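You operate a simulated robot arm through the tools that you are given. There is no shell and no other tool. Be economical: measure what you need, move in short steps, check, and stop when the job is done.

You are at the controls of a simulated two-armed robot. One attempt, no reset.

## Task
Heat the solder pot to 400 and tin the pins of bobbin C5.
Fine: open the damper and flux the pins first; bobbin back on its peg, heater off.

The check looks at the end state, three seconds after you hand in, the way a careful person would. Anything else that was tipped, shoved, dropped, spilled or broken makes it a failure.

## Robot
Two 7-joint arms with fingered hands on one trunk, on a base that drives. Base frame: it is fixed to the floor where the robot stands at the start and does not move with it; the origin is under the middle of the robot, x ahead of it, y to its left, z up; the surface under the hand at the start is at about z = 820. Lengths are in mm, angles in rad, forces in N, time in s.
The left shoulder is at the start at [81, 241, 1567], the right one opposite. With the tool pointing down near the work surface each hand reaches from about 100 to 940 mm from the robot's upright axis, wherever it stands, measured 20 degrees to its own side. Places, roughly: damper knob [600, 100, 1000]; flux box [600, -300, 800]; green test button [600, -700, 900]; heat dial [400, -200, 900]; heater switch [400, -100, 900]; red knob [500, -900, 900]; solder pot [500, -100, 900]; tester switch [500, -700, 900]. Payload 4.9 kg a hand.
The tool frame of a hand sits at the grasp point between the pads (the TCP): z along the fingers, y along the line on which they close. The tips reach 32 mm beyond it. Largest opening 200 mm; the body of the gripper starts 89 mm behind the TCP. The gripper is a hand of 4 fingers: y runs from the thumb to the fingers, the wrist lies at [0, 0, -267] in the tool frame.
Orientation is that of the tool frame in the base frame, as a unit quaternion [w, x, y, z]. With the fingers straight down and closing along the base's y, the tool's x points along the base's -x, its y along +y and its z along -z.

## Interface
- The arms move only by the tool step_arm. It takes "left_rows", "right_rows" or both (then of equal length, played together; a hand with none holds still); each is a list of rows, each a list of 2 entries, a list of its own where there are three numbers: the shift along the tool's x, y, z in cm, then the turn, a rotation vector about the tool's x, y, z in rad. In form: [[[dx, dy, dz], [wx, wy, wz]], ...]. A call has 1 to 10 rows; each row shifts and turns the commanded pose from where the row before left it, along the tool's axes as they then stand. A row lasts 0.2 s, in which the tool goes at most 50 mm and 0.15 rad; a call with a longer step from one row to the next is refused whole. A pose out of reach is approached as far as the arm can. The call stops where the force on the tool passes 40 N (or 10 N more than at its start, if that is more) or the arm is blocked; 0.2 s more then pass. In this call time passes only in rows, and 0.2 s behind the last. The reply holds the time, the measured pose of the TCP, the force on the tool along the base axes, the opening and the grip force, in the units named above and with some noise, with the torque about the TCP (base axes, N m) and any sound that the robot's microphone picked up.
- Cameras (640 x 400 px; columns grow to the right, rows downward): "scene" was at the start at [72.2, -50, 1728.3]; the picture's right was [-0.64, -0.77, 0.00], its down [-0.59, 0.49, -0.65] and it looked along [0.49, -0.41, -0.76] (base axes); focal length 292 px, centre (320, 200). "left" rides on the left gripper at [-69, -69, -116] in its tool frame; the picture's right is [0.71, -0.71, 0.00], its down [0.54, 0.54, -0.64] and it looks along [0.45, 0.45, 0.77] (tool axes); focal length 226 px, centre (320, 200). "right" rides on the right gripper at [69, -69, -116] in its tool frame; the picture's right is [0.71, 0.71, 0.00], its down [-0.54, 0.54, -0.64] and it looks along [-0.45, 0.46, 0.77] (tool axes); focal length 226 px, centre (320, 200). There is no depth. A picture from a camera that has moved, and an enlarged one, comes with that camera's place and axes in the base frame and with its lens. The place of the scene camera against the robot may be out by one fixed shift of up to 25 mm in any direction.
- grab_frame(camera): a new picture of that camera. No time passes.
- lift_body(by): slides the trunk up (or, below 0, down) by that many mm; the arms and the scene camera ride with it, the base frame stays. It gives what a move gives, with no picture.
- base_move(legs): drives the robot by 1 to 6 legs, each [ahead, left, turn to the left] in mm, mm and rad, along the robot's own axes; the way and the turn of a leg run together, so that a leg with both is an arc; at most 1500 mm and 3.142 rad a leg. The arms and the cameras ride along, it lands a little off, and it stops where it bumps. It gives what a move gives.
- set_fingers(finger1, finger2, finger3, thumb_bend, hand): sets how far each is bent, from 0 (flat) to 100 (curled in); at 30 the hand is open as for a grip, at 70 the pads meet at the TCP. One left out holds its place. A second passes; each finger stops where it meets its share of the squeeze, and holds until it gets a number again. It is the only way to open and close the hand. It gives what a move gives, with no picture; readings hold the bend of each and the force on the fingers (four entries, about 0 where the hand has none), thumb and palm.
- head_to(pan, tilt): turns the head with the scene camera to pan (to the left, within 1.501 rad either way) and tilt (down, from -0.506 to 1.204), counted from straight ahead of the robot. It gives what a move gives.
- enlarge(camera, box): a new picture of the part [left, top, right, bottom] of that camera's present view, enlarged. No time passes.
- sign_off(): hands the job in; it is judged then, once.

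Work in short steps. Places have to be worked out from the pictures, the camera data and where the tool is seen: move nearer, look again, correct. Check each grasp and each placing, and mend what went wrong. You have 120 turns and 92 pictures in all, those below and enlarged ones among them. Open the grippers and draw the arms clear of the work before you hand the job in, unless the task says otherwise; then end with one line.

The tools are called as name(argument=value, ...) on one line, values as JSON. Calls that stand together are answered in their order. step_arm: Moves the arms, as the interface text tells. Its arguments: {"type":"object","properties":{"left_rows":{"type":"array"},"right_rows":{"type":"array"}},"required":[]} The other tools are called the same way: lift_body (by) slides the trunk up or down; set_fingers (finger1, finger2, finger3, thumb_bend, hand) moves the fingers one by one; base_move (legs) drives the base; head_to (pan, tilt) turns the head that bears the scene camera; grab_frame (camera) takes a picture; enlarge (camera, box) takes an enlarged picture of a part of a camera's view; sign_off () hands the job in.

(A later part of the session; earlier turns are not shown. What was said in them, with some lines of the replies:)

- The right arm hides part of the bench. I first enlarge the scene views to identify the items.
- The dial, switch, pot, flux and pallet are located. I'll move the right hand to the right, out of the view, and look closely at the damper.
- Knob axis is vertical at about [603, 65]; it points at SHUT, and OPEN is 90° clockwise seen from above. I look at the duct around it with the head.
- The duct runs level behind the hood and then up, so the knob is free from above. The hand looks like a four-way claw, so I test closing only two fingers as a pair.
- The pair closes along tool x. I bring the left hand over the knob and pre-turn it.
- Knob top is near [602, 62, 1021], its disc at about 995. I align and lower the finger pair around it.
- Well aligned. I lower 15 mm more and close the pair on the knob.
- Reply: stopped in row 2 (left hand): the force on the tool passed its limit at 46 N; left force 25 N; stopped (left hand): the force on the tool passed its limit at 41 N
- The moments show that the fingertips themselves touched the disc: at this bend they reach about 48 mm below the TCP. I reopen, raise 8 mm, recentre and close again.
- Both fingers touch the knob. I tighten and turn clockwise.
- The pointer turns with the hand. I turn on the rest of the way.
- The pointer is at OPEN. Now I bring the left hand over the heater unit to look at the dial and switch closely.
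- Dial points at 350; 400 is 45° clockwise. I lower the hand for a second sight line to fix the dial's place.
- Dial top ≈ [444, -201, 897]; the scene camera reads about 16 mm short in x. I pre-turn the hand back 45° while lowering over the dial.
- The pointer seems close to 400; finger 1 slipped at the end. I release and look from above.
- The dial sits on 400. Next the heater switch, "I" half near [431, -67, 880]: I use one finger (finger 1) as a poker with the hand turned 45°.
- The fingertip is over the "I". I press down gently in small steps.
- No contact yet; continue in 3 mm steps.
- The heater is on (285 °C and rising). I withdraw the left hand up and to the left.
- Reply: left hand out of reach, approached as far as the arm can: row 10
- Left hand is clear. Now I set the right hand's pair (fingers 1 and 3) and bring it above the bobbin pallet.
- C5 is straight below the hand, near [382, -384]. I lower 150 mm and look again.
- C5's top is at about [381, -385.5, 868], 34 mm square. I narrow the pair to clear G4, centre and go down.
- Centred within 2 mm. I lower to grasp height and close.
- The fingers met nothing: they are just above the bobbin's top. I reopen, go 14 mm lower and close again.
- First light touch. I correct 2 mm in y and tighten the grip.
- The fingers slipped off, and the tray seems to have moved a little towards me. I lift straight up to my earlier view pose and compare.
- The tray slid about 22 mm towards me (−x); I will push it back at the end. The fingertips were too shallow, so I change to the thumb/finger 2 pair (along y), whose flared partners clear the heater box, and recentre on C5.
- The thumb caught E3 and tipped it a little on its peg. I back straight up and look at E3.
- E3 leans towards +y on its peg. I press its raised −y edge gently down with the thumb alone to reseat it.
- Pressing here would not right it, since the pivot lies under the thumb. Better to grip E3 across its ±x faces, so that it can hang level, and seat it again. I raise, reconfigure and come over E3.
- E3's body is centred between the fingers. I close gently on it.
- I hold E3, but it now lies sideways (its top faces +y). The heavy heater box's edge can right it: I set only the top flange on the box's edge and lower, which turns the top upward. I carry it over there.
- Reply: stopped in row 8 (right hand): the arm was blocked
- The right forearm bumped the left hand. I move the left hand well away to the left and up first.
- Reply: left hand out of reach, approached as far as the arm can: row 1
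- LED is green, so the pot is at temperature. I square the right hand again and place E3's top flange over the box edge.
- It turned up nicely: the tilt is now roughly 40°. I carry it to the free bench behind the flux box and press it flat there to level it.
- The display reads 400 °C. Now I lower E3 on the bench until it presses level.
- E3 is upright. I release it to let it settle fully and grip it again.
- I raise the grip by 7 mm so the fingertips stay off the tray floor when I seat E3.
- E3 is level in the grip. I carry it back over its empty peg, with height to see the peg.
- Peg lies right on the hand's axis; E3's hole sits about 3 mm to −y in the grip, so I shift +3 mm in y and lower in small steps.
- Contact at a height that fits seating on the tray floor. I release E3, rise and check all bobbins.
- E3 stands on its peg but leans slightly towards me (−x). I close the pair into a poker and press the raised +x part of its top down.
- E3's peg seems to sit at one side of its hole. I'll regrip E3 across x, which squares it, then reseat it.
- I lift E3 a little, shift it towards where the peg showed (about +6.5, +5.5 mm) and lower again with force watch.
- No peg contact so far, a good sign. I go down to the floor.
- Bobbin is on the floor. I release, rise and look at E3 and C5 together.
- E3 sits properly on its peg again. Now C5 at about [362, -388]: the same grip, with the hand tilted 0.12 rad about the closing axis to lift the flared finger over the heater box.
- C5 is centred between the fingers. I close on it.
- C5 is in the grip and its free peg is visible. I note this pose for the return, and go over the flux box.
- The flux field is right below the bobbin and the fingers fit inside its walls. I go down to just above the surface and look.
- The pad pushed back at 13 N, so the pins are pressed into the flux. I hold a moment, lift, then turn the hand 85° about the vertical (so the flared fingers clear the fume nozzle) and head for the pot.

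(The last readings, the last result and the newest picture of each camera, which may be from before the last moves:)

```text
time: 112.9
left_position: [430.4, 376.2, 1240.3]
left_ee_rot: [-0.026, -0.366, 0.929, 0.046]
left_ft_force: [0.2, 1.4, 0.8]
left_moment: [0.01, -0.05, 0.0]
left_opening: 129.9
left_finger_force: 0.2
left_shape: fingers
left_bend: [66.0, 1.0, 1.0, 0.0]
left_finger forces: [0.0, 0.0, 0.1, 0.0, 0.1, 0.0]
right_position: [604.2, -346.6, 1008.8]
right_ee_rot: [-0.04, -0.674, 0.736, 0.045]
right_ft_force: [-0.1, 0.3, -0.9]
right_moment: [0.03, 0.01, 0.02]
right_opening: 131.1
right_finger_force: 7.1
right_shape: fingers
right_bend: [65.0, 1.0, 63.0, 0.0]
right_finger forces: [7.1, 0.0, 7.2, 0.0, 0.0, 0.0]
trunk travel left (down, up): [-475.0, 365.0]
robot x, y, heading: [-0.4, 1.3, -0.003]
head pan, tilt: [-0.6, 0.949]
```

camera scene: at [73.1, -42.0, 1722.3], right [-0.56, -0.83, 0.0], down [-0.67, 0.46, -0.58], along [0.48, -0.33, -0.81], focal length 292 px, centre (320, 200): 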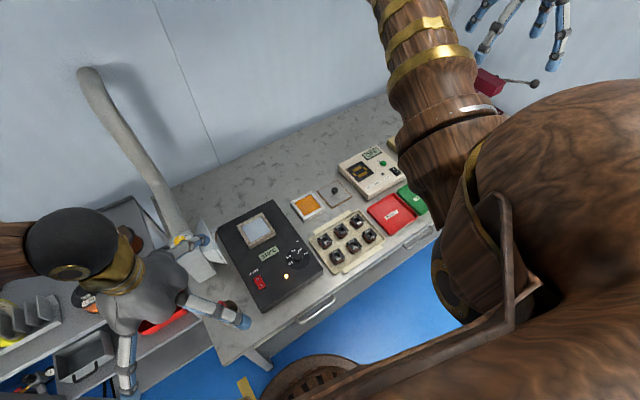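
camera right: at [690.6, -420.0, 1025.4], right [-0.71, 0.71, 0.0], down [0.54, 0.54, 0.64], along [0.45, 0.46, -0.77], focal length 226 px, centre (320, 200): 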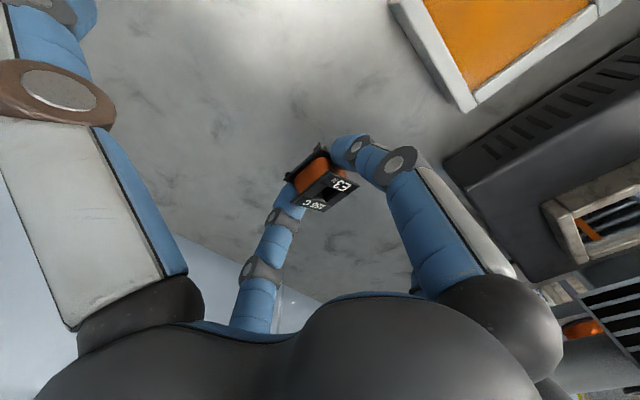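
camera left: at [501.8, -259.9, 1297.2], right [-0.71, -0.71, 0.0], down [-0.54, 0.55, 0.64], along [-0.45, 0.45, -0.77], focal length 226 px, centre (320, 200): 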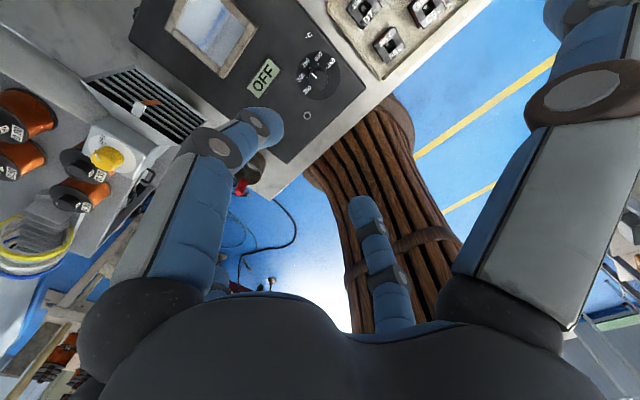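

Turn done. I move over the solder pot and look.

step_arm(right_rows=[[[-4.223, 0.382, 0.047], [0, 0, 0]], [[-4.223, 0.382, 0.047], [0, 0, 0]], [[-4.223, 0.382, 0.047], [0, 0, 0]], [[-4.223, 0.382, 0.047], [0, 0, 0]], [[-4.223, 0.382, 0.047], [0, 0, 0]]])

enlarge(camera="right", box=[180, 20, 460, 240])

```text
time: 114.1
left_position: [430.0, 377.8, 1240.3]
left_ee_rot: [-0.027, -0.366, 0.929, 0.044]
left_ft_force: [-0.1, 1.0, -0.5]
left_moment: [-0.05, -0.02, -0.01]
left_opening: 129.9
left_finger_force: 0.0
left_shape: fingers
left_bend: [66.0, 1.0, 1.0, 0.0]
left_finger forces: [0.0, 0.1, 0.1, 0.1, 0.1, 0.0]
right_position: [605.1, -134.0, 1008.6]
right_ee_rot: [-0.041, -0.673, 0.737, 0.045]
right_ft_force: [0.3, -0.6, -0.2]
right_moment: [-0.02, -0.01, -0.02]
right_opening: 130.9
right_finger_force: 7.1
right_shape: fingers
right_bend: [65.0, 1.0, 63.0, 0.0]
right_finger forces: [7.3, 0.1, 7.4, 0.1, 0.0, 0.0]
trunk travel left (down, up): [-475.0, 365.0]
robot x, y, heading: [0.9, -1.2, 0.004]
head pan, tilt: [-0.6, 0.949]
```

```text
1.82 times, centred on (320, 130) of right
camera zoom: at [679.5, -210.0, 1116.1], right [-0.76, -0.64, 0.09], down [-0.41, 0.58, 0.7], along [-0.5, 0.5, -0.71], focal length 411 px, centre (320, 327)
```

zoom: 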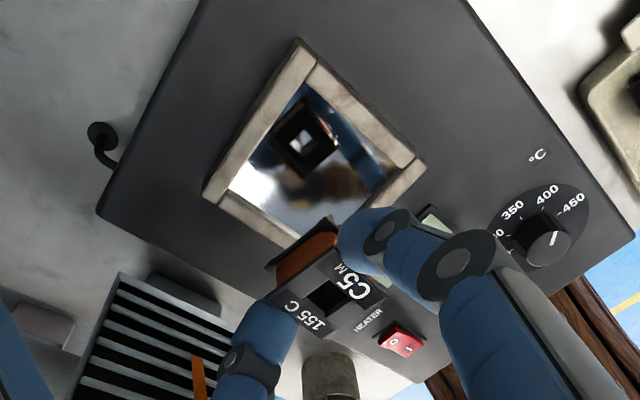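

The pot mirrors the bobbin, which gives the solder level at about z 894. I centre over the pot and go down to about 8 mm above the surface.

step_arm(right_rows=[[[0.82, -0.373, -0.045], [0, 0, 0]], [[0, -0.359, 2.98], [0, 0, 0]], [[0, -0.323, 2.68], [0, 0, 0]]])

enlarge(camera="right", box=[240, 80, 400, 200])

```text
time: 114.9
left_position: [430.9, 376.4, 1240.2]
left_ee_rot: [-0.026, -0.366, 0.929, 0.047]
left_ft_force: [-0.7, 1.0, 0.3]
left_moment: [0.0, 0.02, -0.02]
left_opening: 129.7
left_finger_force: 0.1
left_shape: fingers
left_bend: [66.0, 1.0, 1.0, 0.0]
left_finger forces: [0.0, 0.1, 0.0, 0.0, 0.0, 0.1]
right_position: [607.4, -143.8, 951.9]
right_ee_rot: [-0.04, -0.673, 0.737, 0.046]
right_ft_force: [0.7, -0.1, -0.3]
right_moment: [0.0, 0.01, -0.03]
right_opening: 130.4
right_finger_force: 6.9
right_shape: fingers
right_bend: [65.0, 1.0, 63.0, 0.0]
right_finger forces: [7.3, 0.0, 7.3, 0.0, 0.1, 0.0]
trunk travel left (down, up): [-475.0, 365.0]
robot x, y, heading: [2.0, -2.0, 0.003]
head pan, tilt: [-0.6, 0.949]
```

```text
3.33 times, centred on (320, 140) of right
camera zoom: at [682.3, -220.2, 1058.1], right [-0.76, -0.64, 0.09], down [-0.41, 0.58, 0.7], along [-0.5, 0.5, -0.7], focal length 754 px, centre (320, 400)
```

zoom: 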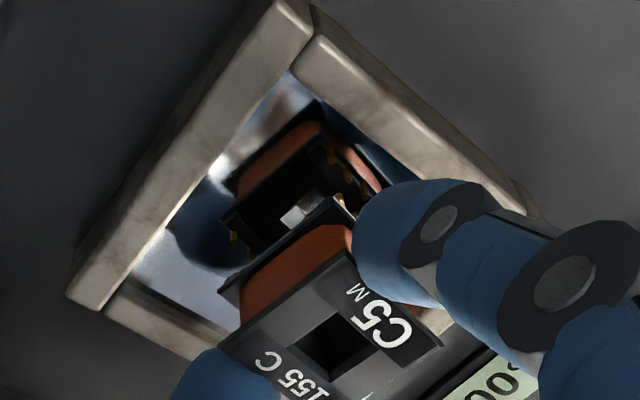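

From the mirror gap, the pin tips are about 10–11 mm above the solder. I lower 13 mm so that only the pins dip, and dwell about 2 s.

step_arm(right_rows=[[[0, -0.06, 0.497], [0, 0, 0]], [[0, -0.048, 0.397], [0, 0, 0]], [[0, -0.048, 0.397], [0, 0, 0]], [[0, 0, 0], [0, 0, 0]]])

enlarge(camera="right", box=[240, 80, 400, 200])

```text
time: 115.9
left_position: [431.0, 375.9, 1240.9]
left_ee_rot: [-0.025, -0.366, 0.929, 0.045]
left_ft_force: [0.0, 0.4, -0.3]
left_moment: [0.03, 0.0, -0.06]
left_opening: 130.0
left_finger_force: 0.0
left_shape: fingers
left_bend: [66.0, 1.0, 1.0, 0.0]
left_finger forces: [0.0, 0.0, 0.1, 0.0, 0.1, 0.0]
right_position: [608.0, -143.6, 939.5]
right_ee_rot: [-0.04, -0.673, 0.737, 0.045]
right_ft_force: [0.7, -0.9, 7.0]
right_moment: [-0.01, 0.01, 0.01]
right_opening: 130.7
right_finger_force: 8.3
right_shape: fingers
right_bend: [65.0, 1.0, 63.0, 0.0]
right_finger forces: [8.5, 0.1, 8.2, 0.1, 0.0, 0.0]
trunk travel left (down, up): [-475.0, 365.0]
robot x, y, heading: [1.5, -1.3, -0.001]
head pan, tilt: [-0.6, 0.949]
```

```text
3.33 times, centred on (320, 140) of right
camera zoom: at [682.7, -219.7, 1045.8], right [-0.76, -0.64, 0.08], down [-0.41, 0.58, 0.7], along [-0.5, 0.5, -0.71], focal length 754 px, centre (320, 400)
```

zoom: 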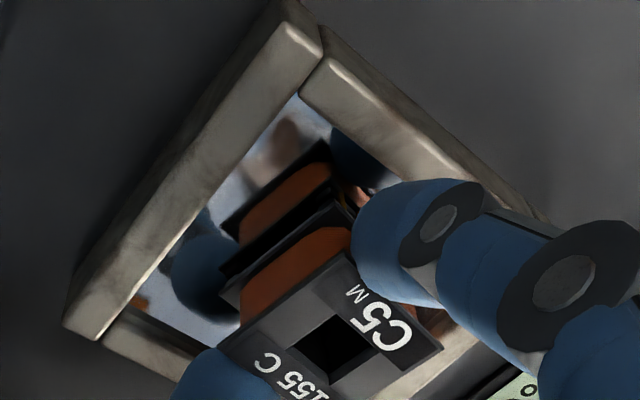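

Pins meet the solder (7 N). I dwell two seconds, then lift clear.

step_arm(right_rows=[[[0, -0.012, 0.1], [0, 0, 0]], [[0, 0, 0], [0, 0, 0]], [[0, 0, 0], [0, 0, 0]], [[0, 0, 0], [0, 0, 0]], [[0, 0, 0], [0, 0, 0]], [[0, 0, 0], [0, 0, 0]], [[0, 0, 0], [0, 0, 0]], [[0, 0, 0], [0, 0, 0]], [[0, 0, 0], [0, 0, 0]], [[0, 0, 0], [0, 0, 0]]])

step_arm(right_rows=[[[0, 0.048, -0.397], [0, 0, 0]], [[0, 0.12, -0.993], [0, 0, 0]], [[0, 0.36, -2.98], [0, 0, 0]], [[0, 0.36, -2.98], [0, 0, 0]]])

enlarge(camera="right", box=[240, 60, 400, 200])

```text
time: 118.1
left_position: [430.5, 375.4, 1241.6]
left_ee_rot: [-0.026, -0.365, 0.929, 0.045]
left_ft_force: [-0.2, -0.3, 0.3]
left_moment: [-0.03, -0.06, -0.04]
left_opening: 130.1
left_finger_force: 0.1
left_shape: fingers
left_bend: [66.0, 1.0, 1.0, 0.0]
left_finger forces: [0.0, 0.0, 0.1, 0.1, 0.1, 0.0]
right_position: [607.3, -142.8, 936.9]
right_ee_rot: [-0.04, -0.673, 0.737, 0.045]
right_ft_force: [2.6, -1.8, 14.5]
right_moment: [-0.02, -0.04, -0.02]
right_opening: 130.3
right_finger_force: 10.6
right_shape: fingers
right_bend: [65.0, 1.0, 63.0, 0.0]
right_finger forces: [11.1, 0.0, 9.8, 0.1, 0.0, 0.0]
trunk travel left (down, up): [-475.0, 365.0]
robot x, y, heading: [-3.2, 1.3, 0.001]
head pan, tilt: [-0.6, 0.949]
```

```text
time: 119.1
left_position: [429.7, 375.6, 1239.4]
left_ee_rot: [-0.025, -0.366, 0.929, 0.046]
left_ft_force: [-0.1, 0.3, 0.7]
left_moment: [0.0, -0.02, -0.01]
left_opening: 130.0
left_finger_force: 0.1
left_shape: fingers
left_bend: [66.0, 1.0, 1.0, 0.0]
left_finger forces: [0.0, 0.0, 0.0, 0.0, 0.1, 0.0]
right_position: [608.6, -142.1, 1010.8]
right_ee_rot: [-0.04, -0.674, 0.736, 0.045]
right_ft_force: [-0.1, -0.2, -0.7]
right_moment: [0.02, -0.02, 0.04]
right_opening: 130.9
right_finger_force: 7.6
right_shape: fingers
right_bend: [65.0, 1.0, 63.0, 0.0]
right_finger forces: [7.3, 0.1, 7.4, 0.1, 0.0, 0.0]
trunk travel left (down, up): [-475.0, 365.0]
robot x, y, heading: [-1.2, 1.0, -0.001]
head pan, tilt: [-0.6, 0.949]
```

```text
2.86 times, centred on (320, 130) of right
camera zoom: at [681.9, -219.2, 1118.0], right [-0.76, -0.64, 0.08], down [-0.41, 0.58, 0.7], along [-0.5, 0.5, -0.7], focal length 646 px, centre (320, 400)
```

zoom: 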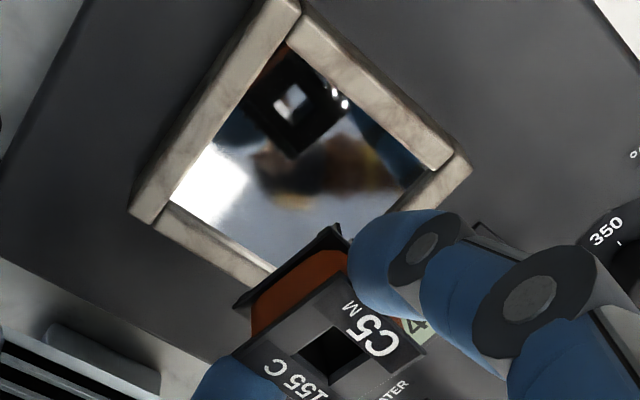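

Bright solder caps show at the pin tips in the mirror: tinned. I carry C5 back by exactly reversing my moves.

step_arm(right_rows=[[[-0.82, 0.373, 0.045], [0, 0, 0]], [[4.223, -0.382, -0.047], [0, 0, 0]], [[4.223, -0.382, -0.047], [0, 0, 0]], [[4.223, -0.382, -0.047], [0, 0, 0]], [[4.223, -0.382, -0.047], [0, 0, 0]], [[4.223, -0.382, -0.047], [0, 0, 0]]])

step_arm(right_rows=[[[0, 0, 0], [0, -0.0177, 0.147]], [[0, 0, 0], [0, -0.0177, 0.147]], [[0, 0, 0], [0, -0.0177, 0.147]], [[0, 0, 0], [0, -0.0177, 0.147]], [[0, 0, 0], [0, -0.0177, 0.147]], [[0, 0, 0], [0, -0.0177, 0.147]], [[0, 0, 0], [0, -0.0177, 0.147]], [[0, 0, 0], [0, -0.0177, 0.147]], [[0, 0, 0], [0, -0.0177, 0.147]], [[0, 0, 0], [0, -0.0177, 0.147]]])

step_arm(right_rows=[[[4.0, -0.865, 0.903], [0, 0, 0]], [[4.0, -0.865, 0.903], [0, 0, 0]], [[4.0, -0.865, 0.903], [0, 0, 0]], [[4.0, -0.865, 0.903], [0, 0, 0]], [[4.0, -0.865, 0.903], [0, 0, 0]], [[4.0, -0.865, 0.903], [0, 0, 0]]])

```text
time: 120.5
left_position: [432.5, 374.6, 1240.5]
left_ee_rot: [-0.027, -0.365, 0.929, 0.047]
left_ft_force: [-0.7, 0.3, -0.2]
left_moment: [0.0, -0.02, 0.0]
left_opening: 129.6
left_finger_force: 0.1
left_shape: fingers
left_bend: [66.0, 1.0, 1.0, 0.0]
left_finger forces: [0.1, 0.1, 0.0, 0.1, 0.0, 0.0]
right_position: [604.7, -350.3, 1010.3]
right_ee_rot: [-0.039, -0.673, 0.737, 0.047]
right_ft_force: [0.4, -0.1, -1.2]
right_moment: [0.0, -0.01, 0.0]
right_opening: 130.6
right_finger_force: 7.8
right_shape: fingers
right_bend: [65.0, 1.0, 63.0, 0.0]
right_finger forces: [7.3, 0.0, 7.3, 0.0, 0.0, 0.0]
trunk travel left (down, up): [-475.0, 365.0]
robot x, y, heading: [1.4, -4.0, 0.001]
head pan, tilt: [-0.6, 0.949]
```

```text
time: 122.7
left_position: [430.7, 376.1, 1240.7]
left_ee_rot: [-0.026, -0.366, 0.929, 0.046]
left_ft_force: [0.1, 0.1, 0.2]
left_moment: [0.01, -0.02, 0.03]
left_opening: 130.0
left_finger_force: 0.0
left_shape: fingers
left_bend: [66.0, 1.0, 1.0, 0.0]
left_finger forces: [0.0, 0.0, 0.0, 0.0, 0.0, 0.1]
right_position: [604.1, -346.1, 1010.6]
right_ee_rot: [-0.001, 0.001, 0.998, 0.061]
right_ft_force: [0.5, 0.3, -0.5]
right_moment: [0.02, 0.0, -0.01]
right_opening: 130.8
right_finger_force: 7.0
right_shape: fingers
right_bend: [65.0, 1.0, 63.0, 0.0]
right_finger forces: [7.3, 0.0, 7.3, 0.0, 0.0, 0.0]
trunk travel left (down, up): [-475.0, 365.0]
robot x, y, heading: [-2.1, -1.5, -0.005]
head pan, tilt: [-0.6, 0.949]
```

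```text
time: 124.1
left_position: [430.5, 376.6, 1239.3]
left_ee_rot: [-0.025, -0.366, 0.929, 0.046]
left_ft_force: [0.0, 0.2, -0.4]
left_moment: [-0.01, -0.02, 0.0]
left_opening: 129.9
left_finger_force: 0.1
left_shape: fingers
left_bend: [66.0, 1.0, 1.0, 0.0]
left_finger forces: [0.0, 0.0, 0.0, 0.1, 0.1, 0.0]
right_position: [363.9, -394.1, 950.3]
right_ee_rot: [0.0, -0.001, 0.998, 0.061]
right_ft_force: [0.5, -0.3, -0.2]
right_moment: [-0.02, 0.0, -0.03]
right_opening: 130.6
right_finger_force: 7.2
right_shape: fingers
right_bend: [65.0, 1.0, 63.0, 0.0]
right_finger forces: [7.4, 0.0, 7.3, 0.0, 0.0, 0.0]
trunk travel left (down, up): [-475.0, 365.0]
robot x, y, heading: [1.1, -3.4, 0.002]
head pan, tilt: [-0.6, 0.949]
```

Exactly above the peg. I descend, with force checks near the end.

step_arm(right_rows=[[[0, -0.479, 3.97], [0, 0, 0]], [[0, -0.12, 0.993], [0, 0, 0]], [[0, -0.06, 0.497], [0, 0, 0]]])

step_arm(right_rows=[[[0, -0.048, 0.397], [0, 0, 0]], [[0, -0.048, 0.397], [0, 0, 0]]])

step_arm(right_rows=[[[0, -0.036, 0.298], [0, 0, 0]], [[0, -0.036, 0.298], [0, 0, 0]]])

```text
time: 124.9
left_position: [430.1, 375.0, 1241.7]
left_ee_rot: [-0.025, -0.366, 0.929, 0.045]
left_ft_force: [-0.2, 0.4, 0.4]
left_moment: [0.04, 0.0, 0.0]
left_opening: 130.0
left_finger_force: 0.1
left_shape: fingers
left_bend: [66.0, 1.0, 1.0, 0.0]
left_finger forces: [0.0, 0.0, 0.0, 0.0, 0.1, 0.0]
right_position: [364.8, -392.9, 896.3]
right_ee_rot: [0.0, 0.0, 0.998, 0.061]
right_ft_force: [0.4, -0.4, -0.3]
right_moment: [0.01, 0.0, 0.02]
right_opening: 130.4
right_finger_force: 7.4
right_shape: fingers
right_bend: [65.0, 1.0, 63.0, 0.0]
right_finger forces: [7.4, 0.0, 7.3, 0.0, 0.1, 0.0]
trunk travel left (down, up): [-475.0, 365.0]
robot x, y, heading: [3.1, 0.7, -0.001]
head pan, tilt: [-0.6, 0.949]
```

```text
time: 125.5
left_position: [430.9, 375.4, 1241.5]
left_ee_rot: [-0.025, -0.366, 0.929, 0.046]
left_ft_force: [1.8, 0.1, 0.2]
left_moment: [-0.01, 0.0, -0.02]
left_opening: 130.2
left_finger_force: 0.0
left_shape: fingers
left_bend: [66.0, 1.0, 1.0, 0.0]
left_finger forces: [0.0, 0.0, 0.0, 0.0, 0.0, 0.1]
right_position: [365.5, -391.8, 888.9]
right_ee_rot: [-0.001, 0.001, 0.998, 0.06]
right_ft_force: [0.4, 0.1, -0.3]
right_moment: [-0.01, -0.01, 0.01]
right_opening: 130.4
right_finger_force: 7.3
right_shape: fingers
right_bend: [65.0, 1.0, 63.0, 0.0]
right_finger forces: [7.3, 0.0, 7.3, 0.0, 0.1, 0.0]
trunk travel left (down, up): [-475.0, 365.0]
robot x, y, heading: [1.5, 2.3, -0.0]
head pan, tilt: [-0.6, 0.949]
```

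```text
time: 126.1
left_position: [430.6, 374.8, 1240.5]
left_ee_rot: [-0.026, -0.365, 0.93, 0.046]
left_ft_force: [0.0, 0.5, -0.3]
left_moment: [0.01, 0.03, 0.0]
left_opening: 129.8
left_finger_force: 0.1
left_shape: fingers
left_bend: [66.0, 1.0, 1.0, 0.0]
left_finger forces: [0.0, 0.1, 0.0, 0.0, 0.0, 0.0]
right_position: [365.1, -392.8, 882.9]
right_ee_rot: [0.0, 0.0, 0.998, 0.061]
right_ft_force: [0.4, 0.7, -0.3]
right_moment: [0.01, -0.02, -0.01]
right_opening: 130.7
right_finger_force: 7.2
right_shape: fingers
right_bend: [65.0, 1.0, 63.0, 0.0]
right_finger forces: [7.2, 0.0, 7.3, 0.1, 0.0, 0.0]
trunk travel left (down, up): [-475.0, 365.0]
robot x, y, heading: [-1.1, 4.9, 0.002]
head pan, tilt: [-0.6, 0.949]
```

Nearly seated without peg contact. I lower the last millimetres.

step_arm(right_rows=[[[0, -0.024, 0.199], [0, 0, 0]], [[0, -0.024, 0.199], [0, 0, 0]]])

step_arm(right_rows=[[[0, -0.018, 0.149], [0, 0, 0]], [[0, -0.012, 0.1], [0, 0, 0]]])

```text
time: 126.7
left_position: [431.7, 376.8, 1241.2]
left_ee_rot: [-0.025, -0.366, 0.929, 0.046]
left_ft_force: [-0.5, -0.6, 1.0]
left_moment: [-0.03, 0.03, 0.0]
left_opening: 130.1
left_finger_force: 0.0
left_shape: fingers
left_bend: [66.0, 1.0, 1.0, 0.0]
left_finger forces: [0.1, 0.0, 0.1, 0.0, 0.0, 0.0]
right_position: [365.4, -393.2, 879.2]
right_ee_rot: [0.0, 0.0, 0.998, 0.06]
right_ft_force: [0.5, -0.8, 3.6]
right_moment: [-0.03, -0.06, 0.0]
right_opening: 130.8
right_finger_force: 8.5
right_shape: fingers
right_bend: [65.0, 1.0, 63.0, 0.0]
right_finger forces: [7.7, 0.0, 8.2, 0.0, 0.1, 0.1]
trunk travel left (down, up): [-475.0, 365.0]
robot x, y, heading: [-2.5, 4.2, 0.003]
head pan, tilt: [-0.6, 0.949]
```

```text
time: 127.3
left_position: [430.7, 376.6, 1239.9]
left_ee_rot: [-0.025, -0.367, 0.929, 0.045]
left_ft_force: [-0.6, 1.1, 0.0]
left_moment: [-0.01, -0.01, 0.01]
left_opening: 129.9
left_finger_force: 0.1
left_shape: fingers
left_bend: [66.0, 1.0, 1.0, 0.0]
left_finger forces: [0.1, 0.1, 0.0, 0.1, 0.0, 0.0]
right_position: [364.5, -392.3, 875.1]
right_ee_rot: [0.0, 0.0, 0.998, 0.06]
right_ft_force: [1.4, -1.2, 16.4]
right_moment: [0.01, -0.11, 0.0]
right_opening: 131.3
right_finger_force: 10.8
right_shape: fingers
right_bend: [65.0, 1.0, 63.0, 0.0]
right_finger forces: [10.5, 0.0, 11.4, 0.0, 0.1, 0.0]
trunk travel left (down, up): [-475.0, 365.0]
robot x, y, heading: [0.7, -2.8, 0.001]
head pan, tilt: [-0.6, 0.949]
```

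Seated. I ease the pressure and use the gripped, pegged C5 to slide the tray gently back (about +24 mm x including play, +6 mm y).

step_arm(right_rows=[[[0, 0.034, -0.28], [0, 0, 0]], [[-0.3, 0.0745, 0.009], [0, 0, 0]], [[-0.3, 0.0745, 0.009], [0, 0, 0]], [[-0.3, 0.0745, 0.009], [0, 0, 0]], [[-0.3, 0.0745, 0.009], [0, 0, 0]]])

step_arm(right_rows=[[[-0.3, 0.0745, 0.009], [0, 0, 0]], [[-0.3, 0.0745, 0.009], [0, 0, 0]], [[-0.3, 0.0745, 0.009], [0, 0, 0]], [[-0.25, 0.0745, 0.009], [0, 0, 0]]])

enlarge(camera="right", box=[200, 40, 440, 240])

```text
time: 128.5
left_position: [431.0, 376.4, 1240.1]
left_ee_rot: [-0.026, -0.366, 0.929, 0.046]
left_ft_force: [0.0, 0.2, 0.0]
left_moment: [-0.02, 0.0, -0.01]
left_opening: 129.8
left_finger_force: 0.1
left_shape: fingers
left_bend: [66.0, 1.0, 1.0, 0.0]
left_finger forces: [0.1, 0.0, 0.1, 0.0, 0.0, 0.0]
right_position: [376.6, -388.9, 879.2]
right_ee_rot: [-0.001, 0.0, 0.998, 0.06]
right_ft_force: [-1.9, -0.3, 0.1]
right_moment: [-0.04, 0.07, 0.05]
right_opening: 130.3
right_finger_force: 7.4
right_shape: fingers
right_bend: [65.0, 1.0, 63.0, 0.0]
right_finger forces: [8.6, 0.1, 6.7, 0.1, 0.1, 0.0]
trunk travel left (down, up): [-475.0, 365.0]
robot x, y, heading: [0.6, -1.6, 0.003]
head pan, tilt: [-0.6, 0.949]
```

```text
time: 129.5
left_position: [430.7, 376.1, 1239.4]
left_ee_rot: [-0.026, -0.365, 0.929, 0.046]
left_ft_force: [0.6, -0.5, -0.3]
left_moment: [0.05, -0.01, -0.01]
left_opening: 129.8
left_finger_force: 0.2
left_shape: fingers
left_bend: [66.0, 1.0, 1.0, 0.0]
left_finger forces: [0.0, 0.0, 0.1, 0.1, 0.0, 0.0]
right_position: [389.6, -387.4, 878.1]
right_ee_rot: [-0.001, 0.001, 0.998, 0.061]
right_ft_force: [-1.3, 0.3, -1.0]
right_moment: [-0.04, 0.04, 0.01]
right_opening: 130.4
right_finger_force: 7.7
right_shape: fingers
right_bend: [65.0, 1.0, 63.0, 0.0]
right_finger forces: [8.2, 0.1, 6.7, 0.1, 0.0, 0.1]
trunk travel left (down, up): [-475.0, 365.0]
robot x, y, heading: [-1.1, -2.2, 0.0]
head pan, tilt: [-0.6, 0.949]
```

```text
2.00 times, centred on (320, 140) of right
camera zoom: at [319.0, -469.5, 985.9], right [-0.71, 0.7, 0.09], down [0.54, 0.46, 0.7], along [0.45, 0.54, -0.71], focal length 452 px, centre (320, 320)
```

zoom: 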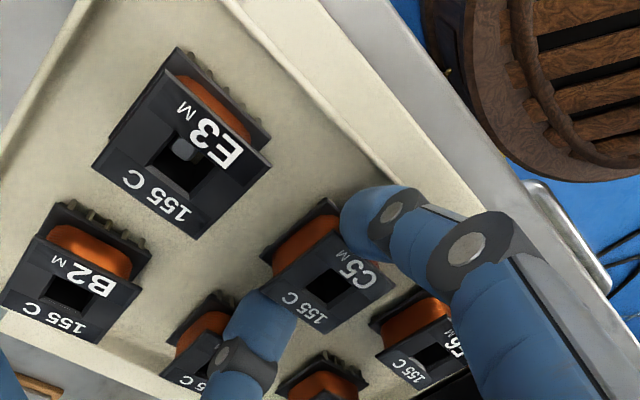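

The tray followed smoothly. I ease off 1 mm, release C5, rise straight up and level the hand at my first reference view pose for comparison.

step_arm(right_rows=[[[0.1, 0, 0], [0, 0, 0]]])

set_fingers(hand="right", finger1=57, finger3=57)

step_arm(right_rows=[[[0, 0.18, -1.49], [0, 0, 0]], [[0, 0.24, -1.985], [0, 0, 0]], [[0, 0.323, -2.68], [0, 0, 0]], [[0.65, 0.25, 0], [0.12, 0, 0]], [[0, 0, 0], [0, 0, 0]]])

```text
time: 129.9
left_position: [431.2, 375.6, 1240.2]
left_ee_rot: [-0.026, -0.366, 0.929, 0.045]
left_ft_force: [-0.9, 0.7, 1.0]
left_moment: [0.03, -0.02, -0.04]
left_opening: 129.8
left_finger_force: 0.1
left_shape: fingers
left_bend: [66.0, 1.0, 1.0, 0.0]
left_finger forces: [0.1, 0.0, 0.0, 0.0, 0.1, 0.0]
right_position: [388.7, -385.8, 878.6]
right_ee_rot: [-0.001, 0.0, 0.998, 0.061]
right_ft_force: [0.3, -0.2, -0.4]
right_moment: [0.0, 0.01, -0.02]
right_opening: 130.7
right_finger_force: 7.2
right_shape: fingers
right_bend: [65.0, 1.0, 63.0, 0.0]
right_finger forces: [7.4, 0.0, 7.4, 0.0, 0.0, 0.2]
trunk travel left (down, up): [-475.0, 365.0]
robot x, y, heading: [-1.0, -1.1, 0.003]
head pan, tilt: [-0.6, 0.949]
```

```text
time: 130.9
left_position: [431.0, 376.0, 1240.3]
left_ee_rot: [-0.026, -0.365, 0.929, 0.046]
left_ft_force: [0.3, 0.6, -0.1]
left_moment: [0.01, -0.04, 0.01]
left_opening: 129.5
left_finger_force: 0.0
left_shape: fingers
left_bend: [66.0, 1.0, 1.0, 0.0]
left_finger forces: [0.0, 0.1, 0.0, 0.1, 0.0, 0.1]
right_position: [388.0, -386.5, 879.3]
right_ee_rot: [-0.001, 0.0, 0.998, 0.06]
right_ft_force: [0.3, -0.4, 4.3]
right_moment: [-0.03, 0.07, 0.01]
right_opening: 133.8
right_finger_force: 3.6
right_shape: fingers
right_bend: [58.0, 1.0, 58.0, 0.0]
right_finger forces: [4.7, 0.0, 2.6, 0.0, 0.0, 0.1]
trunk travel left (down, up): [-475.0, 365.0]
robot x, y, heading: [-2.6, -1.4, 0.0]
head pan, tilt: [-0.6, 0.949]
```

```text
time: 132.1
left_position: [431.3, 376.6, 1240.3]
left_ee_rot: [-0.026, -0.367, 0.929, 0.045]
left_ft_force: [-0.8, 0.6, -0.1]
left_moment: [0.04, 0.0, 0.02]
left_opening: 129.9
left_finger_force: 0.1
left_shape: fingers
left_bend: [66.0, 1.0, 1.0, 0.0]
left_finger forces: [0.1, 0.1, 0.0, 0.0, 0.1, 0.1]
right_position: [381.2, -382.3, 939.4]
right_ee_rot: [-0.001, 0.0, 1.0, 0.001]
right_ft_force: [0.5, -0.3, 0.4]
right_moment: [0.02, 0.0, 0.03]
right_opening: 136.2
right_finger_force: 0.0
right_shape: fingers
right_bend: [56.0, 1.0, 56.0, 0.0]
right_finger forces: [0.1, 0.0, 0.0, 0.1, 0.0, 0.1]
trunk travel left (down, up): [-475.0, 365.0]
robot x, y, heading: [0.3, -0.9, 0.002]
head pan, tilt: [-0.6, 0.949]
```

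enlarge(camera="right", box=[220, 60, 420, 260])

```text
2.00 times, centred on (320, 160) of right
camera zoom: at [311.1, -452.2, 1056.6], right [-0.71, 0.71, 0.0], down [0.54, 0.54, 0.64], along [0.45, 0.46, -0.77], focal length 452 px, centre (320, 280)
```

zoom: 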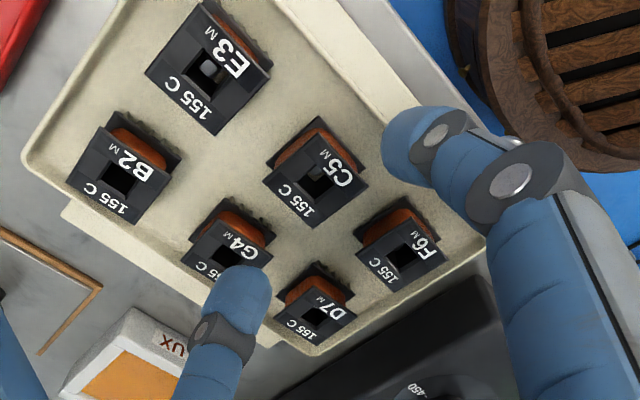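

The pallet is back at its reference place (within about 2 mm) and all bobbins sit upright. Now I withdraw the right hand up and to the right, then bring the left for the switch.

step_arm(right_rows=[[[0, 0, -4.5], [0, 0, 0]], [[0, 0, -4.5], [0, 0, 0]], [[0, 0, -4.5], [0, 0, 0]], [[0, 0, -4.5], [0, 0, 0]], [[0, 0, -4.5], [0, 0, 0]], [[0, -4.2, -2], [0, 0, 0]], [[0, -4.2, -2], [0, 0, 0]], [[0, -4.2, -2], [0, 0, 0]], [[0, -4.5, -2], [0, 0, 0]], [[0, -4.5, -2], [0, 0, 0]]])

step_arm(right_rows=[[[0, -4.8, 0], [0, 0, 0]], [[0, -4.8, 0], [0, 0, 0]], [[0, -4.8, 0], [0, 0, 0]], [[0, -4.8, 0], [0, 0, 0]], [[0, -4.8, 0], [0, 0, 0]]])

step_arm(left_rows=[[[3.1, -3.2, 0], [0.105, -0.0128, -0.035]], [[3.1, -3.2, 0], [0, 0, 0]], [[3.1, -3.2, 0], [0, 0, 0]], [[3.1, -3.2, 0], [0, 0, 0]], [[3.1, -3.2, 0], [0, 0, 0]], [[3.1, -3.2, 0], [0, 0, 0]], [[3.1, -3.2, 0], [0, 0, 0]], [[3.1, -3.2, 0], [0, 0, 0]], [[3.1, -3.2, 0], [0, 0, 0]], [[3.1, -3.2, 0], [0, 0, 0]]])

```text
time: 134.3
left_position: [430.3, 372.7, 1241.2]
left_ee_rot: [-0.025, -0.365, 0.93, 0.047]
left_ft_force: [0.6, -0.4, 0.3]
left_moment: [0.03, 0.03, 0.04]
left_opening: 130.0
left_finger_force: 0.0
left_shape: fingers
left_bend: [66.0, 1.0, 1.0, 0.0]
left_finger forces: [0.1, 0.0, 0.0, 0.0, 0.1, 0.0]
right_position: [382.5, -606.8, 1263.8]
right_ee_rot: [-0.001, 0.0, 1.0, 0.003]
right_ft_force: [0.1, 0.1, -0.7]
right_moment: [0.06, -0.02, -0.03]
right_opening: 136.3
right_finger_force: 0.0
right_shape: fingers
right_bend: [56.0, 1.0, 56.0, 0.0]
right_finger forces: [0.1, 0.1, 0.0, 0.1, 0.0, 0.0]
trunk travel left (down, up): [-475.0, 365.0]
robot x, y, heading: [1.9, 1.8, 0.003]
head pan, tilt: [-0.6, 0.949]
```

```text
time: 135.5
left_position: [430.2, 371.8, 1241.8]
left_ee_rot: [-0.025, -0.366, 0.929, 0.048]
left_ft_force: [0.0, -0.5, 0.2]
left_moment: [0.05, 0.0, -0.02]
left_opening: 130.0
left_finger_force: 0.1
left_shape: fingers
left_bend: [66.0, 1.0, 1.0, 0.0]
left_finger forces: [0.0, 0.0, 0.0, 0.0, 0.0, 0.0]
right_position: [383.9, -845.5, 1260.1]
right_ee_rot: [-0.001, 0.0, 1.0, 0.003]
right_ft_force: [0.0, -0.9, -0.9]
right_moment: [0.05, 0.01, -0.03]
right_opening: 136.2
right_finger_force: 0.0
right_shape: fingers
right_bend: [56.0, 1.0, 56.0, 0.0]
right_finger forces: [0.1, 0.1, 0.0, 0.0, 0.0, 0.0]
trunk travel left (down, up): [-475.0, 365.0]
robot x, y, heading: [-0.5, -0.7, -0.0]
head pan, tilt: [-0.6, 0.949]
```

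```text
time: 137.7
left_position: [436.7, -72.2, 1235.9]
left_ee_rot: [0.001, -0.383, 0.924, 0.002]
left_ft_force: [-0.6, 0.1, 0.2]
left_moment: [0.03, -0.03, 0.02]
left_opening: 129.9
left_finger_force: 0.1
left_shape: fingers
left_bend: [66.0, 1.0, 1.0, 0.0]
left_finger forces: [0.1, 0.0, 0.0, 0.1, 0.1, 0.0]
right_position: [383.8, -844.1, 1262.0]
right_ee_rot: [0.0, 0.0, 1.0, 0.002]
right_ft_force: [-0.1, -0.2, -0.3]
right_moment: [0.01, 0.01, 0.0]
right_opening: 136.2
right_finger_force: 0.1
right_shape: fingers
right_bend: [56.0, 1.0, 56.0, 0.0]
right_finger forces: [0.1, 0.0, 0.0, 0.1, 0.0, 0.0]
trunk travel left (down, up): [-475.0, 365.0]
robot x, y, heading: [-3.3, 0.7, -0.002]
head pan, tilt: [-0.6, 0.949]
```

step_arm(left_rows=[[[0.04, -0.5, 0], [0, 0, 0.135]], [[0, 0, 4.3], [0, 0, 0]], [[0, 0, 4.3], [0, 0, 0]], [[0, 0, 4.3], [0, 0, 0]], [[0, 0, 4.3], [0, 0, 0]], [[0, 0, 4.3], [0, 0, 0]], [[0, 0, 4.3], [0, 0, 0]], [[0, 0, 3.5], [0, 0, 0]]])

enlarge(camera="left", box=[200, 20, 440, 170])

```text
time: 139.5
left_position: [442.0, -75.0, 943.6]
left_ee_rot: [0.0, -0.32, 0.947, 0.0]
left_ft_force: [-0.4, 0.3, -0.6]
left_moment: [0.0, 0.0, 0.01]
left_opening: 130.0
left_finger_force: 0.0
left_shape: fingers
left_bend: [66.0, 1.0, 1.0, 0.0]
left_finger forces: [0.0, 0.0, 0.0, 0.0, 0.0, 0.0]
right_position: [383.6, -842.1, 1263.1]
right_ee_rot: [-0.001, 0.001, 1.0, 0.001]
right_ft_force: [0.1, 0.0, 0.2]
right_moment: [0.03, 0.01, 0.0]
right_opening: 136.4
right_finger_force: 0.1
right_shape: fingers
right_bend: [56.0, 1.0, 56.0, 0.0]
right_finger forces: [0.1, 0.0, 0.0, 0.1, 0.0, 0.0]
trunk travel left (down, up): [-475.0, 365.0]
robot x, y, heading: [-2.1, 2.6, 0.002]
head pan, tilt: [-0.6, 0.949]
```

```text
2.67 times, centred on (320, 95) of left
camera zoom: at [540.5, -87.2, 1058.6], right [-0.13, -0.99, 0.0], down [-0.76, 0.1, 0.64], along [-0.64, 0.09, -0.77], focal length 603 px, centre (320, 480)
```

zoom: 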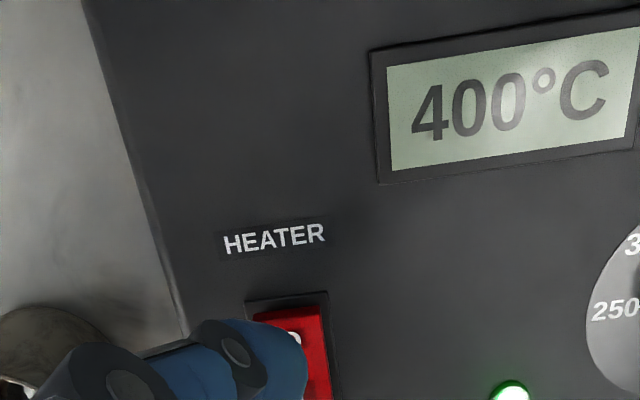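

The fingertip is above the "O". I press down stepwise.

step_arm(left_rows=[[[0, 0, 1.5], [0, 0, 0]], [[0, 0, 0.8], [0, 0, 0]], [[0, 0, 0.4], [0, 0, 0]], [[0, 0, 0.3], [0, 0, 0]]])

step_arm(left_rows=[[[0, 0, 0.2], [0, 0, 0]], [[0, 0, 0.2], [0, 0, 0]]])

step_arm(left_rows=[[[0, 0, 0.2], [0, 0, 0]], [[0, 0, 0.2], [0, 0, 0]]])

```text
time: 140.5
left_position: [441.8, -74.4, 913.9]
left_ee_rot: [0.0, -0.319, 0.948, -0.001]
left_ft_force: [3.0, 1.3, 10.1]
left_moment: [0.19, -0.15, -0.04]
left_opening: 129.8
left_finger_force: 4.7
left_shape: fingers
left_bend: [66.0, 1.0, 1.0, 0.0]
left_finger forces: [9.6, 0.0, 0.1, 0.1, 0.0, 0.1]
right_position: [383.9, -840.4, 1264.6]
right_ee_rot: [-0.001, 0.0, 1.0, 0.001]
right_ft_force: [0.2, -0.6, -0.6]
right_moment: [-0.03, 0.01, 0.01]
right_opening: 136.1
right_finger_force: 0.0
right_shape: fingers
right_bend: [56.0, 1.0, 56.0, 0.0]
right_finger forces: [0.0, 0.0, 0.0, 0.0, 0.1, 0.0]
trunk travel left (down, up): [-475.0, 365.0]
robot x, y, heading: [2.0, 2.0, -0.002]
head pan, tilt: [-0.6, 0.949]
```

```text
time: 141.2
left_position: [444.5, -73.6, 913.3]
left_ee_rot: [0.005, -0.32, 0.947, -0.003]
left_ft_force: [3.9, 4.1, 19.9]
left_moment: [0.44, -0.33, -0.06]
left_opening: 130.9
left_finger_force: 10.4
left_shape: fingers
left_bend: [66.0, 1.0, 1.0, 0.0]
left_finger forces: [20.7, 0.1, 0.0, 0.1, 0.0, 0.0]
right_position: [384.6, -840.4, 1262.8]
right_ee_rot: [0.0, -0.001, 1.0, 0.002]
right_ft_force: [0.7, 0.3, 0.2]
right_moment: [-0.04, 0.04, 0.0]
right_opening: 136.2
right_finger_force: 0.0
right_shape: fingers
right_bend: [56.0, 1.0, 56.0, 0.0]
right_finger forces: [0.0, 0.0, 0.1, 0.1, 0.0, 0.0]
trunk travel left (down, up): [-475.0, 365.0]
robot x, y, heading: [1.7, -2.5, 0.0]
head pan, tilt: [-0.6, 0.949]
stopped in row 2 (left hand): the force on the tool passed its limit at 42 N (the readings are from after the stop); the commanded pose is now the measured one
```

```text
time: 141.7
left_position: [446.7, -72.0, 910.2]
left_ee_rot: [0.007, -0.321, 0.947, -0.002]
left_ft_force: [5.3, 5.7, 24.3]
left_moment: [0.48, -0.29, -0.04]
left_opening: 130.8
left_finger_force: 12.3
left_shape: fingers
left_bend: [67.0, 1.0, 1.0, 0.0]
left_finger forces: [24.7, 0.1, 0.1, 0.0, 0.1, 0.0]
right_position: [384.9, -839.9, 1263.4]
right_ee_rot: [-0.001, -0.001, 1.0, 0.002]
right_ft_force: [0.4, 0.4, -0.4]
right_moment: [-0.01, 0.02, -0.03]
right_opening: 136.1
right_finger_force: 0.1
right_shape: fingers
right_bend: [56.0, 1.0, 56.0, 0.0]
right_finger forces: [0.0, 0.0, 0.0, 0.0, 0.1, 0.0]
trunk travel left (down, up): [-475.0, 365.0]
robot x, y, heading: [-0.7, 0.8, -0.0]
head pan, tilt: [-0.6, 0.949]
stopped in row 2 (left hand): the force on the tool passed its limit at 41 N (the readings are from after the stop); the commanded pose is now the measured one
```

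The force peaked at 42 N with the rocker bottomed, so it has very likely flipped. I rise, draw the left hand away and check with the last picture.

step_arm(left_rows=[[[0, 0, -4], [0, 0, 0]], [[0, 0, -4.5], [0, 0, 0]], [[0, 0, -4.5], [0, 0, 0]], [[0, 0, -4.5], [0, 0, 0]], [[0, 0, -4.5], [0, 0, 0]], [[0, 0, -4.5], [0, 0, 0]]])

step_arm(left_rows=[[[-2.7, 3.5, 0], [0, 0, 0]], [[-2.7, 3.5, 0], [0, 0, 0]], [[-2.7, 3.5, 0], [0, 0, 0]], [[-2.7, 3.5, 0], [0, 0, 0]], [[-2.7, 3.5, 0], [0, 0, 0]], [[-2.7, 3.5, 0], [0, 0, 0]], [[-2.7, 3.5, 0], [0, 0, 0]], [[-2.7, 3.5, 0], [0, 0, 0]], [[-2.7, 3.5, 0], [0, 0, 0]]])

enlarge(camera="scene", box=[160, 170, 420, 320])

```text
time: 143.1
left_position: [443.8, -73.8, 1176.6]
left_ee_rot: [0.006, -0.32, 0.947, -0.002]
left_ft_force: [-0.5, -0.5, 0.2]
left_moment: [0.0, -0.02, -0.03]
left_opening: 129.8
left_finger_force: 0.1
left_shape: fingers
left_bend: [66.0, 1.0, 1.0, 0.0]
left_finger forces: [0.1, 0.0, 0.0, 0.0, 0.1, 0.1]
right_position: [383.0, -842.3, 1262.6]
right_ee_rot: [-0.001, -0.001, 1.0, 0.001]
right_ft_force: [-0.2, -0.1, -0.4]
right_moment: [0.0, 0.02, -0.01]
right_opening: 136.0
right_finger_force: 0.0
right_shape: fingers
right_bend: [56.0, 1.0, 56.0, 0.0]
right_finger forces: [0.1, 0.1, 0.0, 0.1, 0.0, 0.1]
trunk travel left (down, up): [-475.0, 365.0]
robot x, y, heading: [-2.5, -2.9, -0.0]
head pan, tilt: [-0.6, 0.949]
```

```text
time: 145.1
left_position: [443.7, 327.7, 1176.8]
left_ee_rot: [0.005, -0.319, 0.948, -0.003]
left_ft_force: [-1.0, -0.2, -0.2]
left_moment: [0.0, 0.0, -0.05]
left_opening: 130.0
left_finger_force: 0.0
left_shape: fingers
left_bend: [66.0, 1.0, 1.0, 0.0]
left_finger forces: [0.0, 0.0, 0.1, 0.0, 0.0, 0.0]
right_position: [382.4, -839.2, 1266.0]
right_ee_rot: [0.0, 0.0, 1.0, 0.0]
right_ft_force: [-1.0, 0.4, 0.2]
right_moment: [0.02, -0.06, -0.02]
right_opening: 136.2
right_finger_force: 0.1
right_shape: fingers
right_bend: [56.0, 1.0, 56.0, 0.0]
right_finger forces: [0.1, 0.1, 0.0, 0.0, 0.0, 0.0]
trunk travel left (down, up): [-475.0, 365.0]
robot x, y, heading: [2.1, 3.0, 0.002]
head pan, tilt: [-0.6, 0.949]
```

```text
2.46 times, centred on (290, 245) of scene
camera zoom: at [71.2, -39.4, 1722.5], right [-0.56, -0.83, 0.0], down [-0.67, 0.46, -0.58], along [0.48, -0.33, -0.81], focal length 719 px, centre (394, 89)
```

zoom: 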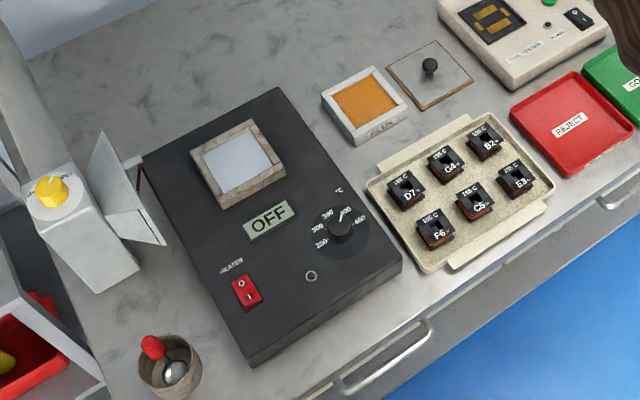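

The heater shows OFF, the damper is open, C5 is back on its peg, and the pallet is in place. I open both hands and hand in.

set_fingers(hand="left", finger1=30, finger2=30, finger3=30, thumb_bend=30)

set_fingers(hand="right", finger1=30, finger2=30, finger3=30, thumb_bend=30)

sign_off()

```text
time: 146.1
left_position: [445.9, 324.3, 1175.2]
left_ee_rot: [0.006, -0.32, 0.947, -0.002]
left_ft_force: [-0.5, 0.0, -0.9]
left_moment: [0.01, -0.02, -0.01]
left_opening: 140.0
left_finger_force: 0.1
left_shape: fingers
left_bend: [30.0, 30.0, 30.0, 30.0]
left_finger forces: [0.1, 0.0, 0.0, 0.1, 0.0, 0.0]
right_position: [384.7, -840.8, 1262.4]
right_ee_rot: [-0.002, -0.001, 1.0, 0.001]
right_ft_force: [-0.5, -1.1, -0.2]
right_moment: [-0.03, 0.0, 0.0]
right_opening: 136.2
right_finger_force: 0.1
right_shape: fingers
right_bend: [56.0, 1.0, 56.0, 0.0]
right_finger forces: [0.0, 0.0, 0.0, 0.1, 0.1, 0.0]
trunk travel left (down, up): [-475.0, 365.0]
robot x, y, heading: [4.0, 0.8, -0.002]
head pan, tilt: [-0.6, 0.949]
```

```text
time: 147.1
left_position: [445.9, 326.4, 1175.4]
left_ee_rot: [0.005, -0.32, 0.947, -0.002]
left_ft_force: [-0.5, -0.2, 0.2]
left_moment: [0.01, 0.03, 0.01]
left_opening: 139.9
left_finger_force: 0.0
left_shape: fingers
left_bend: [30.0, 30.0, 30.0, 30.0]
left_finger forces: [0.0, 0.0, 0.0, 0.0, 0.2, 0.0]
right_position: [385.2, -839.8, 1263.5]
right_ee_rot: [-0.001, -0.001, 1.0, 0.001]
right_ft_force: [-0.1, -0.1, -1.0]
right_moment: [0.0, -0.01, 0.0]
right_opening: 140.1
right_finger_force: 0.0
right_shape: fingers
right_bend: [30.0, 30.0, 30.0, 30.0]
right_finger forces: [0.1, 0.1, 0.0, 0.0, 0.0, 0.0]
trunk travel left (down, up): [-475.0, 365.0]
robot x, y, heading: [2.0, -2.2, 0.001]
head pan, tilt: [-0.6, 0.949]
```

```text
The job is handed in.
```

C5's pins are fluxed and tinned at 400 °C, C5 is back on its peg, the damper is open and the heater is off; on the way I knocked bobbin E3 off its peg and slid the bobbin tray about 22 mm, and put both back (E3 reseated, tray within about 2 mm by camera).
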